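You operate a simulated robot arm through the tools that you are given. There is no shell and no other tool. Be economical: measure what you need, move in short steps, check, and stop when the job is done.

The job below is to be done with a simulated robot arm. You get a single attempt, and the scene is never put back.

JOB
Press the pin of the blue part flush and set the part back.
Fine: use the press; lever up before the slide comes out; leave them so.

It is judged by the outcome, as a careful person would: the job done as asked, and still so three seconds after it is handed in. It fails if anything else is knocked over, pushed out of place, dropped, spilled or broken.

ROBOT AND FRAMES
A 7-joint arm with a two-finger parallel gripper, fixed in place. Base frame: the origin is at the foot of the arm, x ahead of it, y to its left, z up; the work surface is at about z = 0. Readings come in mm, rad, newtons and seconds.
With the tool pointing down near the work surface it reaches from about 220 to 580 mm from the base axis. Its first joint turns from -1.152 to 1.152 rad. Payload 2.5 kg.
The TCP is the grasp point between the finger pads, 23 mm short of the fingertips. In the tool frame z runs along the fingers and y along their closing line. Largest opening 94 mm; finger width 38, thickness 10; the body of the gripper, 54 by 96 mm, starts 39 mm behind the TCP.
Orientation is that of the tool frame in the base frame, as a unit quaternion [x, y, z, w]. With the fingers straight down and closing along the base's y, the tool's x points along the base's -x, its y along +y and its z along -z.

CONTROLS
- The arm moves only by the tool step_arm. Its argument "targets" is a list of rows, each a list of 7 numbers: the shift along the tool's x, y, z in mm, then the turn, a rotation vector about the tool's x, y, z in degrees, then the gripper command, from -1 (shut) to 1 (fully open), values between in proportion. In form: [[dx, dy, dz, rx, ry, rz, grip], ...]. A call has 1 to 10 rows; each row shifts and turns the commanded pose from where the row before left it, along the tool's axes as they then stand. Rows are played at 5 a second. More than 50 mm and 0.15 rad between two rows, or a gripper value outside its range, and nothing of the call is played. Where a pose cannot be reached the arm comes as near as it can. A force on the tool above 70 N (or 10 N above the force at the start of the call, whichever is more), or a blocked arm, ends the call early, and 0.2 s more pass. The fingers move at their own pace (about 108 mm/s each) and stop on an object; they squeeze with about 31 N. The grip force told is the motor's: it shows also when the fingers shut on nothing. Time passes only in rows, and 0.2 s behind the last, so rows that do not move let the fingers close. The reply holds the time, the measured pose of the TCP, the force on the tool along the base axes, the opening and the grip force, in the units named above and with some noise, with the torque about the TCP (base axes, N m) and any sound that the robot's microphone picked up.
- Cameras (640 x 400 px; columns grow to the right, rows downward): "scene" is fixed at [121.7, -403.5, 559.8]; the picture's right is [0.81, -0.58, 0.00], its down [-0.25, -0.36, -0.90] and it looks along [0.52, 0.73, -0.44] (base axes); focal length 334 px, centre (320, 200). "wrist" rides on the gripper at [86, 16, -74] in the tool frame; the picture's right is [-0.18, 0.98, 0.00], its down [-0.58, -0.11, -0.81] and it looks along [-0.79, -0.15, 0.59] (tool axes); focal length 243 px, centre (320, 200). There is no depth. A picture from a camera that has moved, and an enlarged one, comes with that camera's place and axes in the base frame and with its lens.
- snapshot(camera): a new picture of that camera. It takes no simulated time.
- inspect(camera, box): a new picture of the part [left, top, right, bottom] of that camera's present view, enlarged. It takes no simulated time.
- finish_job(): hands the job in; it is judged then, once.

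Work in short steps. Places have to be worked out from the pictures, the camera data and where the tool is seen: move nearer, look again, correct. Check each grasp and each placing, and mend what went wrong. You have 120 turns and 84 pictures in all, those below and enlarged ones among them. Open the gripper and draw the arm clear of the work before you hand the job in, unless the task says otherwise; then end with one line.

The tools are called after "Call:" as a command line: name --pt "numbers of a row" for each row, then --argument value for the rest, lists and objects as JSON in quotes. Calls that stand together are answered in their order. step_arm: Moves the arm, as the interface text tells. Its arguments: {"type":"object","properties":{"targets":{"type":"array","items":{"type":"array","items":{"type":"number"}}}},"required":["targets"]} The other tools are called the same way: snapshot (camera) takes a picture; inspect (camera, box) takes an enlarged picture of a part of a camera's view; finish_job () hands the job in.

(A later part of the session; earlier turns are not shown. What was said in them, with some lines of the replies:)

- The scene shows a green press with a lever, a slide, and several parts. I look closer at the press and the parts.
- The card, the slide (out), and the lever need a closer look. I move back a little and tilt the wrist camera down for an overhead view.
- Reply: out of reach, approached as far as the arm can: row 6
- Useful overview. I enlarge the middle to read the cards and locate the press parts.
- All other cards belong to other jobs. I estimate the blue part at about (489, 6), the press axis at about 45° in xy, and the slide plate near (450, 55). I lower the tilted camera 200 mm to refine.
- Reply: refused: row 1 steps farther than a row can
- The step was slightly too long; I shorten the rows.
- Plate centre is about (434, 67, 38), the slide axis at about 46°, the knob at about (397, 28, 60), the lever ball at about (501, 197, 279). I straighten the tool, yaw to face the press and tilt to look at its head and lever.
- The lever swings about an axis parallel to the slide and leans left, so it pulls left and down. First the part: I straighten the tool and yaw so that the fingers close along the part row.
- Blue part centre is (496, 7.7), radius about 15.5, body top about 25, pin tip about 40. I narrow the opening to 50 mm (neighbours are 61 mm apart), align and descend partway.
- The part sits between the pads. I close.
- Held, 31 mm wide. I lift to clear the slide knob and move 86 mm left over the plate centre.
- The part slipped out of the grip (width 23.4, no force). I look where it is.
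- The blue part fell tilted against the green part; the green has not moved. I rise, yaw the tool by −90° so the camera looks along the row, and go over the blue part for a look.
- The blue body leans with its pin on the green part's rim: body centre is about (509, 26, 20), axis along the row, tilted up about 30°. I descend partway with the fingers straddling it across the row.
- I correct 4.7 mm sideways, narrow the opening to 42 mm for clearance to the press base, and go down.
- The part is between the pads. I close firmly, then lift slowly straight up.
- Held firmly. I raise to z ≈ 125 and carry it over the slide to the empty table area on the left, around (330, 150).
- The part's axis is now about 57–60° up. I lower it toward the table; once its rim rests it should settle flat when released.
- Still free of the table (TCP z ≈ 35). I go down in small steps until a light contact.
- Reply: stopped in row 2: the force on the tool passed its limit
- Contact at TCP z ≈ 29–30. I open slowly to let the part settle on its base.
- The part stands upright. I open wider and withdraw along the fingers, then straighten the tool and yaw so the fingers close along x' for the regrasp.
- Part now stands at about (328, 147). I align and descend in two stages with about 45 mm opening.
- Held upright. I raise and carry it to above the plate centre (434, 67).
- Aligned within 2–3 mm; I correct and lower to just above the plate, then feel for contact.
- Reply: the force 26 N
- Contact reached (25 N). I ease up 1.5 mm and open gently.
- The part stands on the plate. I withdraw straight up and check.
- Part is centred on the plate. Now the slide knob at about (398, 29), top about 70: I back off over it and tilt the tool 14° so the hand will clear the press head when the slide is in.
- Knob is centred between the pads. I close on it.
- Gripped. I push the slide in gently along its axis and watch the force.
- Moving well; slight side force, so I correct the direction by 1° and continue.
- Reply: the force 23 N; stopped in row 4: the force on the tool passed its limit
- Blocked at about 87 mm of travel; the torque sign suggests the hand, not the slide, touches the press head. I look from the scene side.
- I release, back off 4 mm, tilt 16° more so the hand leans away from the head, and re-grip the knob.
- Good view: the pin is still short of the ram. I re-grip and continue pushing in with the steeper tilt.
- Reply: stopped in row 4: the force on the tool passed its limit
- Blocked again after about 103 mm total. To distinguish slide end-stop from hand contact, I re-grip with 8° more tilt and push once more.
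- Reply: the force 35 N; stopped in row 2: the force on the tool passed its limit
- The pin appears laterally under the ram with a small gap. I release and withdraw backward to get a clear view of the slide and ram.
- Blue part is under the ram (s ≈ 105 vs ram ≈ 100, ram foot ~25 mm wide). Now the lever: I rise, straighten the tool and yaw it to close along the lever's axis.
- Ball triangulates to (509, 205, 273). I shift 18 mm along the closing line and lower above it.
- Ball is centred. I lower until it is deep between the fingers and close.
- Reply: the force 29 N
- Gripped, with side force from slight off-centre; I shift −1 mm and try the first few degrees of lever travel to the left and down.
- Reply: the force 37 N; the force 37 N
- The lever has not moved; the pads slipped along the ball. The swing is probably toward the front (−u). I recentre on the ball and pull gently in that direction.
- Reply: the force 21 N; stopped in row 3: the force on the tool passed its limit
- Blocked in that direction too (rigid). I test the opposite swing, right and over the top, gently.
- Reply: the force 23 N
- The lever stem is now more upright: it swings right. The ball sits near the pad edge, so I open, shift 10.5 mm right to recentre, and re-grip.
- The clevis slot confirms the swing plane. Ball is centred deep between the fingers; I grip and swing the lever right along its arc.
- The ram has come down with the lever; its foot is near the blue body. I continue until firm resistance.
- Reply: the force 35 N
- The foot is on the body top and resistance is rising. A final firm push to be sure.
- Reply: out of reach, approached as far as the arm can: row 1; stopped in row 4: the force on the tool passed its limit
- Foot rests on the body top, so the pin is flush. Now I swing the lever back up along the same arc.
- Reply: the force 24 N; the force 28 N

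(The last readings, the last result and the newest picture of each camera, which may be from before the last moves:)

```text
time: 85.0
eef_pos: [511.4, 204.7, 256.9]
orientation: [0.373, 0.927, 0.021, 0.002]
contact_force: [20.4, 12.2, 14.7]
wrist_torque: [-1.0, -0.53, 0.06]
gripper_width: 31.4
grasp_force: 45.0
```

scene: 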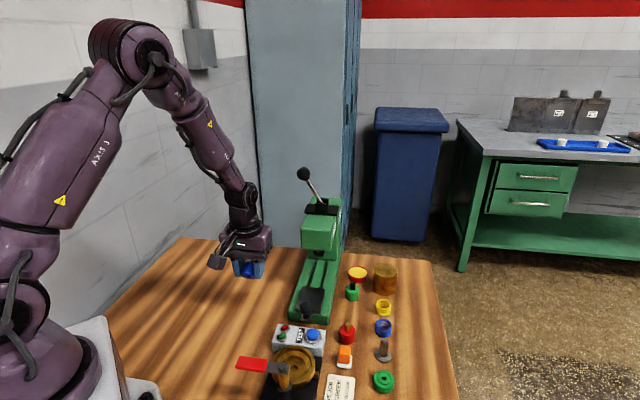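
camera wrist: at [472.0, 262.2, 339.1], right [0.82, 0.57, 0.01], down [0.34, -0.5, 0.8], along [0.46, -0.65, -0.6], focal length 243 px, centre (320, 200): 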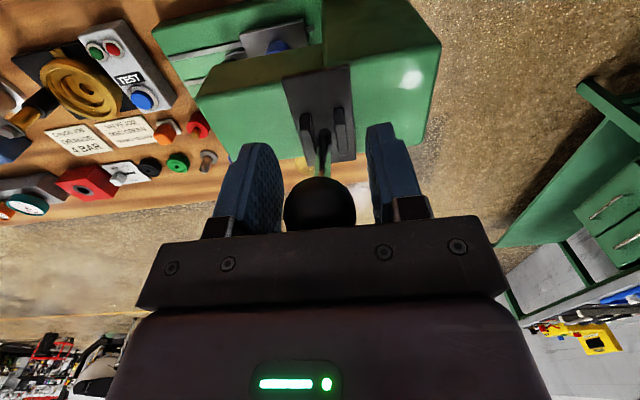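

Back near the start. I nudge a little further to the stop, then release and rise clear.

Call:
step_arm --pt "4.2 -0.3 2.4 0 0 0 -1" --pt "4.2 -0.3 2.6 0 0 0 -1" --pt "3 0 2 0 0 0 -1" --pt "0 0 0 0 0 0 -1" --pt "0 0 0 0 0 0 0" --pt "0 0 0 0 0 0 0.2" --pt "0 0 -30 0 0 0 0.3" --pt "0 0 -45 0 0 0 0.3" --pt "0 0 -30 0 0 0 0.3" --pt "0 0 0 0 0 0 0.3"

Call:
inspect --camera "scene" --box '[260, 140, 360, 290]'

```text
time: 87.2
eef_pos: [500.8, 205.5, 352.0]
orientation: [0.374, 0.927, 0.016, -0.001]
contact_force: [0.6, -0.1, 0.1]
wrist_torque: [-0.03, -0.01, 0.0]
gripper_width: 61.1
grasp_force: 0.0
```

```text
2.67 times, centred on (310, 215) of scene
camera zoom: at [121.7, -403.5, 559.8], right [0.81, -0.58, 0.0], down [-0.25, -0.36, -0.9], along [0.52, 0.73, -0.44], focal length 891 px, centre (347, 160)
```

zoom: 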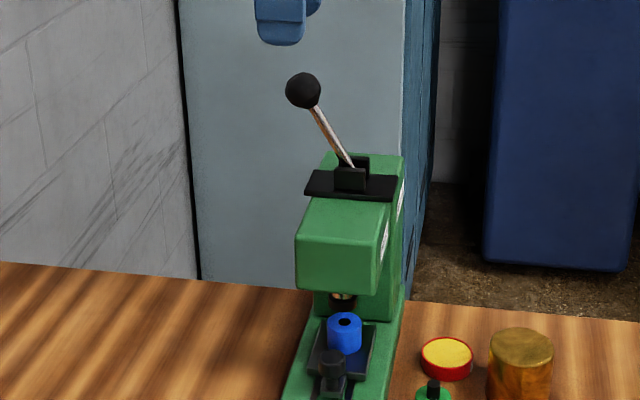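

Lever is fully back up and the pin is no longer protruding. I return to the front of the press and restore the tilted pose used to hold the slide knob.

Call:
step_arm --pt "-13 -45 0 0 0 0 0.2" --pt "-13 -46 0 0 0 0 0" --pt "-14 -45 0 0 0 0 0" --pt "-13 -45 0 0 0 0 0" --pt "0 0 0 0 0 -8 0" --pt "0 0 0 0 0 -8 0" --pt "0 0 0 0 0 -8 0" --pt "0 0 0 0 0 -8 0" --pt "0 0 0 0 0 -8 0" --pt "0 0 0 0 0 -8 0"

Call:
step_arm --pt "0 0 0 0 0 -8 0" --pt "0 0 0 0 0 -8 0" --pt "0 0 0 0 0 -8 0" --pt "0 0 0 0 0 -8 0" --pt "0 0 0 0 0 -8 0" --pt "0 0 0 0 0 -1.2 0" --pt "0 0 30 0 -8 0 0" --pt "0 0 0 0 -8 0 0" --pt "0 0 0 0 -8 0 0" --pt "0 0 0 0 -8 0 0"

Call:
step_arm --pt "0 0 0 0 -2.4 0 0" --pt "0 0 0 0 0 0 0"

```text
time: 89.4
eef_pos: [412.9, 40.8, 349.3]
orientation: [-0.038, 0.999, 0.016, 0.006]
contact_force: [0.1, 0.3, 0.0]
wrist_torque: [0.01, 0.04, -0.03]
gripper_width: 47.0
grasp_force: 0.0
```

```text
time: 91.6
eef_pos: [412.9, 40.6, 318.7]
orientation: [-0.367, 0.884, 0.118, 0.266]
contact_force: [-0.6, 0.2, 0.0]
wrist_torque: [-0.01, 0.01, -0.03]
gripper_width: 47.0
grasp_force: 0.0
```

```text
time: 92.2
eef_pos: [413.0, 40.8, 318.2]
orientation: [-0.365, 0.878, 0.125, 0.283]
contact_force: [-0.7, 0.1, 0.9]
wrist_torque: [0.01, -0.01, 0.0]
gripper_width: 47.1
grasp_force: 0.0
```

Call:
step_arm --pt "28.7 0.7 32.8 0 0 0 0" --pt "28.7 0.7 32.8 0 0 0 0" --pt "28.7 0.6 32.8 0 0 0 0" --pt "0 0 40 0 0 0 0" --pt "0 0 40 0 0 0 0" --pt "0 0 25 0 0 0 0" --pt "0 0 0 0 0 0 0" --pt "0 0 0 0 0 0 0"

Call:
snapshot --camera "wrist"

```text
time: 94.0
eef_pos: [445.4, 80.1, 106.3]
orientation: [-0.365, 0.878, 0.126, 0.282]
contact_force: [0.3, -0.8, -0.5]
wrist_torque: [0.01, 0.01, -0.02]
gripper_width: 47.0
grasp_force: 0.1
```

```text
6 pictures are left
camera wrist: at [354.1, 10.6, 115.6], right [-0.59, 0.8, 0.12], down [0.08, -0.09, 0.99], along [0.8, 0.6, -0.01], focal length 243 px, centre (320, 200)
```

wrist: 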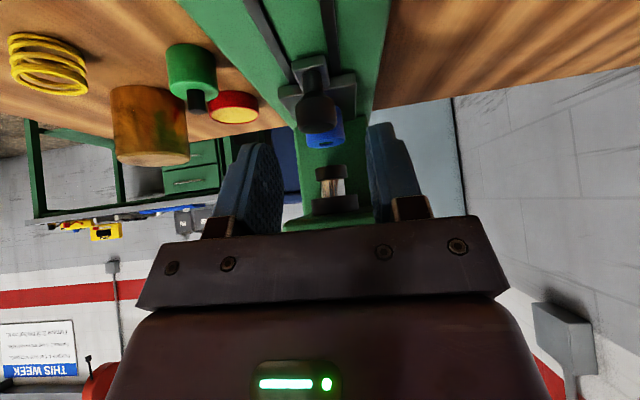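

Knob and ram (raised) are in view and aligned. I advance onto the knob and grip it.

Call:
step_arm --pt "0 -0.5 25 0 0 0 0" --pt "-4 0 17 0 0 0 0" --pt "0 0 0 0 0 0 0" --pt "0 0 0 0 0 0 -1" --pt "0 0 0 0 0 0 -1" --pt "0 0 0 0 0 0 -1"

```text
time: 95.4
eef_pos: [465.7, 99.0, 73.5]
orientation: [-0.363, 0.879, 0.122, 0.284]
contact_force: [13.0, -10.4, -8.6]
wrist_torque: [0.15, -0.18, 0.0]
gripper_width: 23.2
grasp_force: 45.0
```

Gripped. I pull the slide out 45 mm first.

Call:
step_arm --pt "0 -0.7 0 0 0 0 -1" --pt "3.3 0 -2.4 0 0 0 -1" --pt "5.7 0 -4.1 0 0 0 -1" --pt "6.5 0 -4.7 0 0 0 -1" --pt "6.5 0 -4.7 0 0 0 -1" --pt "6.5 0 -4.7 0 0 0 -1" --pt "6.5 0 -4.7 0 0 0 -1" --pt "0 0 0 0 0 0 -1"

```text
time: 97.2
eef_pos: [436.7, 69.8, 71.4]
orientation: [-0.364, 0.878, 0.122, 0.287]
contact_force: [11.4, -12.5, 27.8]
wrist_torque: [0.1, -0.07, 0.02]
gripper_width: 23.0
grasp_force: 44.9
```

Sliding well. I release, reduce the tilt by 20° to keep the camera clear of the valve, and re-grip.

Call:
step_arm --pt "0 -0.5 0 0 0 0 -0.3" --pt "-0.6 0 -0.8 0 0 0 -0.1" --pt "0 0 0 0 8 0 0" --pt "0 0 0 0 8 0 0" --pt "0 0 0 0 4 0 0" --pt "0 0 0 0 0 0 0" --pt "0 0 0 0 0 0 -1" --pt "0 0 0 0 0 0 -1" --pt "0 0 0 0 0 0 -1"

```text
time: 99.2
eef_pos: [435.2, 66.9, 72.1]
orientation: [-0.381, 0.914, 0.06, 0.126]
contact_force: [3.5, -4.6, -0.2]
wrist_torque: [-0.42, 0.41, -0.01]
gripper_width: 23.2
grasp_force: 44.7
```

Call:
step_arm --pt "3.8 0 -1.1 0 0 0 -1" --pt "7.7 0 -2.2 0 0 0 -1" --pt "7.7 0 -2.2 0 0 0 -1" --pt "7.7 0 -2.2 0 0 0 -1" --pt "7.7 0 -2.2 0 0 0 -1" --pt "7.7 0 -2.2 0 0 0 -1" --pt "7.7 0 -2.2 0 0 0 -1" --pt "5.8 0 -1.7 0 0 0 -1" --pt "0 0 0 0 0 0 -1"

Call:
step_arm --pt "3.8 0 -1.1 0 0 0 -1" --pt "3.8 0 -1.1 0 0 0 -1" --pt "3.8 0 -1.1 0 0 0 -1" --pt "2.9 0 -0.8 0 0 0 -1" --pt "0 0 0 0 0 0 -1"

```text
time: 101.2
eef_pos: [394.0, 26.3, 72.6]
orientation: [-0.38, 0.915, 0.06, 0.125]
contact_force: [5.6, -4.2, -2.9]
wrist_torque: [-0.46, 0.55, 0.02]
gripper_width: 23.2
grasp_force: 44.9
```

```text
time: 102.4
eef_pos: [386.6, 18.9, 74.6]
orientation: [-0.383, 0.912, 0.061, 0.132]
contact_force: [24.9, 24.6, 9.5]
wrist_torque: [0.01, -0.04, 0.03]
gripper_width: 23.0
grasp_force: 45.3
```

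Slide is at its outer stop. I release, rise, straighten the tool and move above the plate.

Call:
step_arm --pt "-1 0 0.3 0 0 0 -1" --pt "0 0 0 0 0 0 -0.2" --pt "0 0 0 0 0 0 0" --pt "-7 0 -24 0 0 0 0" --pt "-11 0 -38 0 0 0 0" --pt "-9 0 -33 0 0 0 0" --pt "0 0 0 0 8 0 0" --pt "0 0 0 0 7.5 0 0" --pt "-30 0 0 0 0 0 0" --pt "-33 0 0 0 0 0 0"

Call:
step_arm --pt "0 0 0 0 0 0 0" --pt "0 0 0 0 0 0 0"

Call:
inspect --camera "wrist" --box '[200, 0, 460, 160]'

```text
time: 104.6
eef_pos: [427.2, 61.6, 172.4]
orientation: [-0.385, 0.923, 0.007, 0.001]
contact_force: [-0.7, -0.6, 0.4]
wrist_torque: [0.02, 0.02, 0.01]
gripper_width: 47.1
grasp_force: 0.0
```

```text
time: 105.2
eef_pos: [427.9, 61.9, 173.3]
orientation: [-0.385, 0.923, 0.008, 0.001]
contact_force: [-0.6, 0.3, -0.6]
wrist_torque: [0.01, -0.01, 0.01]
gripper_width: 47.0
grasp_force: 0.1
```

```text
2.46 times, centred on (330, 80) of wrist
camera zoom: at [355.1, 10.3, 246.5], right [-0.57, 0.82, 0.02], down [0.49, 0.32, 0.81], along [0.66, 0.47, -0.59], focal length 597 px, centre (295, 495)
```

zoom: 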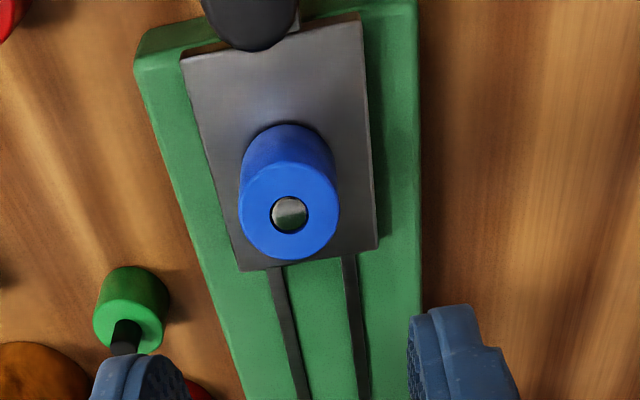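

The pin is flush, the slide is out and the lever up. The part is at (436, 68) on the plate; I align, trim the tilt and descend to grasp it.

Call:
step_arm --pt "-11.2 -1.1 0 0.8 0 0 -0.1" --pt "0 0 40 0 0 0 -0.15" --pt "0 0 30 0 0 0 -0.18" --pt "0 0 15 0 0 0 -0.18" --pt "0 0 0 0 0 0 -0.18" --pt "0 0 0 0 0 0 -0.18"

Call:
snapshot --camera "wrist"

```text
time: 106.6
eef_pos: [435.7, 68.8, 87.7]
orientation: [-0.385, 0.923, 0.001, 0.004]
contact_force: [0.9, 0.2, -0.1]
wrist_torque: [-0.05, 0.02, -0.02]
gripper_width: 38.5
grasp_force: 0.0
```

```text
4 pictures are left
camera wrist: at [362.8, 17.8, 160.6], right [-0.57, 0.82, 0.0], down [0.48, 0.33, 0.81], along [0.67, 0.46, -0.58], focal length 243 px, centre (320, 200)
```

wrist: 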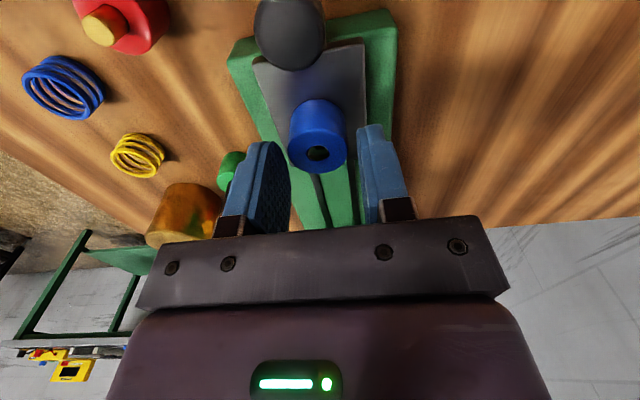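

Call:
step_arm --pt "0 -1.5 12 0 0 0 -0.18" --pt "0 0 8 0 0 0 -0.18" --pt "0 0 1.5 0 0 0 -0.18" --pt "0 0 0 0 0 0 -0.18" --pt "0 0 0 0 0 0 -1" --pt "0 0 0 0 0 0 -1" --pt "0 0 0 0 0 0 -1"

```text
time: 108.2
eef_pos: [438.3, 68.6, 65.5]
orientation: [-0.385, 0.923, 0.002, 0.005]
contact_force: [0.5, -0.1, 0.5]
wrist_torque: [-0.02, 0.0, 0.0]
gripper_width: 31.0
grasp_force: 31.3
```

Gripped. I lift gently and carry it 85 mm to above its original spot (496, 8).

Call:
step_arm --pt "0 0 -3 0 0 0 -1" --pt "0 0 -8 0 0 0 -1" --pt "0 0 -15 0 0 0 -1" --pt "0 0 -20 0 0 0 -1" --pt "0.2 -15 0 0 0 0 -1" --pt "0.2 -28 0 0 0 0 -1" --pt "0.2 -28 0 0 0 0 -1" --pt "0.2 -14.2 0 0 0 0 -1" --pt "0 0 0 0 0 0 -1" --pt "0 0 0 0 0 0 -1"

Call:
snapshot --camera "wrist"

```text
time: 110.4
eef_pos: [501.8, 6.6, 112.1]
orientation: [-0.385, 0.923, 0.002, 0.003]
contact_force: [0.6, 0.4, -1.0]
wrist_torque: [0.05, 0.0, 0.02]
gripper_width: 31.3
grasp_force: 31.4
```

```text
3 pictures are left
camera wrist: at [426.9, -44.5, 186.2], right [-0.57, 0.82, 0.0], down [0.48, 0.33, 0.81], along [0.67, 0.46, -0.58], focal length 243 px, centre (320, 200)
```

wrist: 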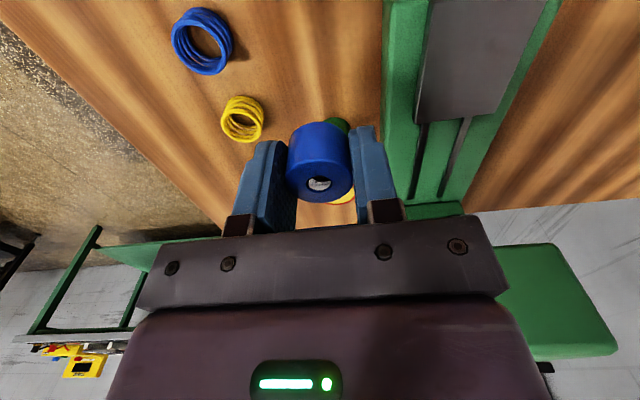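

The part is about 4 mm too far right; I correct and lower.

Call:
step_arm --pt "0.5 4 0 0 0 0 -1" --pt "0 0 30 0 0 0 -1" --pt "0 0 30 0 0 0 -1" --pt "0 0 18 0 0 0 -1" --pt "0 0 3 0 0 0 -1" --pt "0 0 0 0 0 0 -1"

Call:
step_arm --pt "0 0 1.5 0 0 0 -1" --pt "0 0 1.5 0 0 0 -1" --pt "0 0 0 0 0 0 -1"

```text
time: 111.8
eef_pos: [496.4, 9.7, 32.2]
orientation: [-0.384, 0.923, 0.002, 0.004]
contact_force: [0.6, -0.6, -2.7]
wrist_torque: [0.02, -0.03, -0.01]
gripper_width: 31.4
grasp_force: 30.9
```

```text
time: 112.6
eef_pos: [497.5, 9.9, 27.5]
orientation: [-0.385, 0.923, 0.002, 0.004]
contact_force: [0.0, -0.7, -0.8]
wrist_torque: [0.01, -0.01, -0.01]
gripper_width: 31.4
grasp_force: 31.1
```

Call:
step_arm --pt "0.8 0 0.8 0 0 0 -1" --pt "0 0 0.8 0 0 0 -1" --pt "0 0 0 0 0 0 -1"

```text
time: 113.4
eef_pos: [495.7, 10.0, 24.9]
orientation: [-0.385, 0.923, 0.002, 0.004]
contact_force: [0.7, -0.1, -0.8]
wrist_torque: [0.03, 0.0, -0.03]
gripper_width: 31.2
grasp_force: 31.4
```

Call:
step_arm --pt "0 0 0.7 0 0 0 -1" --pt "0 0 0.7 0 0 0 -1" --pt "0 0 0 0 0 0 -1"

```text
time: 114.2
eef_pos: [495.5, 7.6, 24.9]
orientation: [-0.385, 0.923, 0.002, 0.004]
contact_force: [-0.2, -1.0, -1.4]
wrist_torque: [-0.01, 0.03, -0.01]
gripper_width: 31.4
grasp_force: 31.0
```

Call:
step_arm --pt "0 0 0.7 0 0 0 -1" --pt "0 0 0.7 0 0 0 -1" --pt "0 0 0 0 0 0 -1"

```text
time: 115.0
eef_pos: [496.2, 9.9, 23.1]
orientation: [-0.385, 0.923, 0.002, 0.005]
contact_force: [-8.6, 0.3, 20.6]
wrist_torque: [-0.08, 0.31, 0.03]
gripper_width: 31.4
grasp_force: 31.0
```

Contact (21 N). I ease up half a millimetre, open gently within the clearance to the press base, and withdraw straight up.

Call:
step_arm --pt "0 0 -0.7 0 0 0 -1" --pt "0 0 0 0 0 0 -0.28" --pt "0 0 0 0 0 0 -0.15" --pt "0 0 0 0 0 0 -0.15" --pt "0 0 -10 0 0 0 -0.15" --pt "0 0 -25 0 0 0 -0.15" --pt "0 0 -40 0 0 0 -0.1" --pt "0 0 -45 0 0 0 0" --pt "0 0 -30 0 0 0 0" --pt "0 0 0 0 0 0 0"

Call:
inspect --camera "wrist" --box '[200, 0, 460, 160]'

```text
time: 117.2
eef_pos: [497.5, 7.1, 174.4]
orientation: [-0.385, 0.923, 0.002, 0.004]
contact_force: [-0.2, 0.2, 0.7]
wrist_torque: [0.0, 0.0, -0.03]
gripper_width: 47.1
grasp_force: 0.1
```

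```text
2.46 times, centred on (330, 80) of wrist
camera zoom: at [423.0, -43.3, 247.1], right [-0.57, 0.82, 0.0], down [0.48, 0.33, 0.81], along [0.67, 0.46, -0.58], focal length 597 px, centre (295, 495)
```

zoom: 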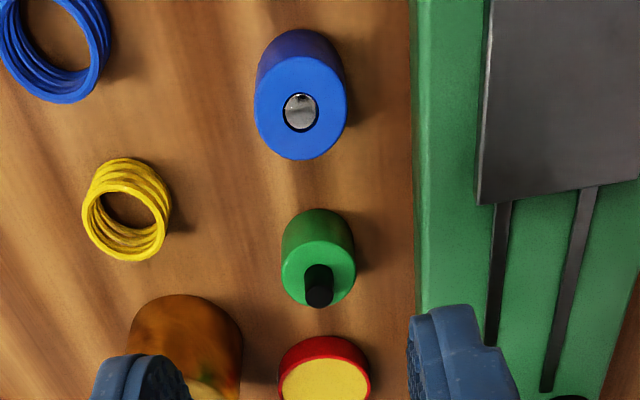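

The part stands at about (494, 7), flush, within ~2 mm of its original place. I draw the arm up and back, then check the whole scene.

Call:
step_arm --pt "0 0 -40 0 0 0 0.5" --pt "0 0 -45 0 0 0 1" --pt "0 0 -45 0 0 0 1" --pt "0 0 -45 0 0 0 1" --pt "35 20 -20 0 0 0 1" --pt "35 25 0 0 0 0 1" --pt "35 25 0 0 0 0 1" --pt "0 0 0 0 0 0 1"

Call:
inspect --camera "scene" --box '[220, 150, 430, 400]'

```text
time: 119.0
eef_pos: [367.3, -16.1, 366.3]
orientation: [-0.385, 0.923, 0.001, 0.004]
contact_force: [0.5, -0.2, 0.5]
wrist_torque: [0.0, -0.01, -0.01]
gripper_width: 94.0
grasp_force: 0.0
```

```text
1.60 times, centred on (325, 275) of scene
camera zoom: at [121.7, -403.5, 559.8], right [0.81, -0.58, 0.0], down [-0.25, -0.36, -0.9], along [0.52, 0.73, -0.44], focal length 535 px, centre (312, 80)
```

zoom: 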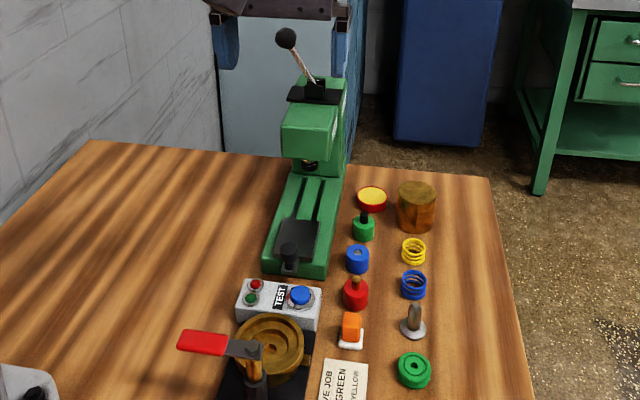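

The lever is up, the slide is out, the blue part is back in its row with the pin flush, and the other parts in view stand where they were. I hand the job in.

Call:
finish_job

```text
The job is handed in.
```

The blue part's pin is pressed flush and the part is back within about 2 mm of its place, with the lever up and the slide out; on the first lift I dropped the blue part against the green one, which did not move.
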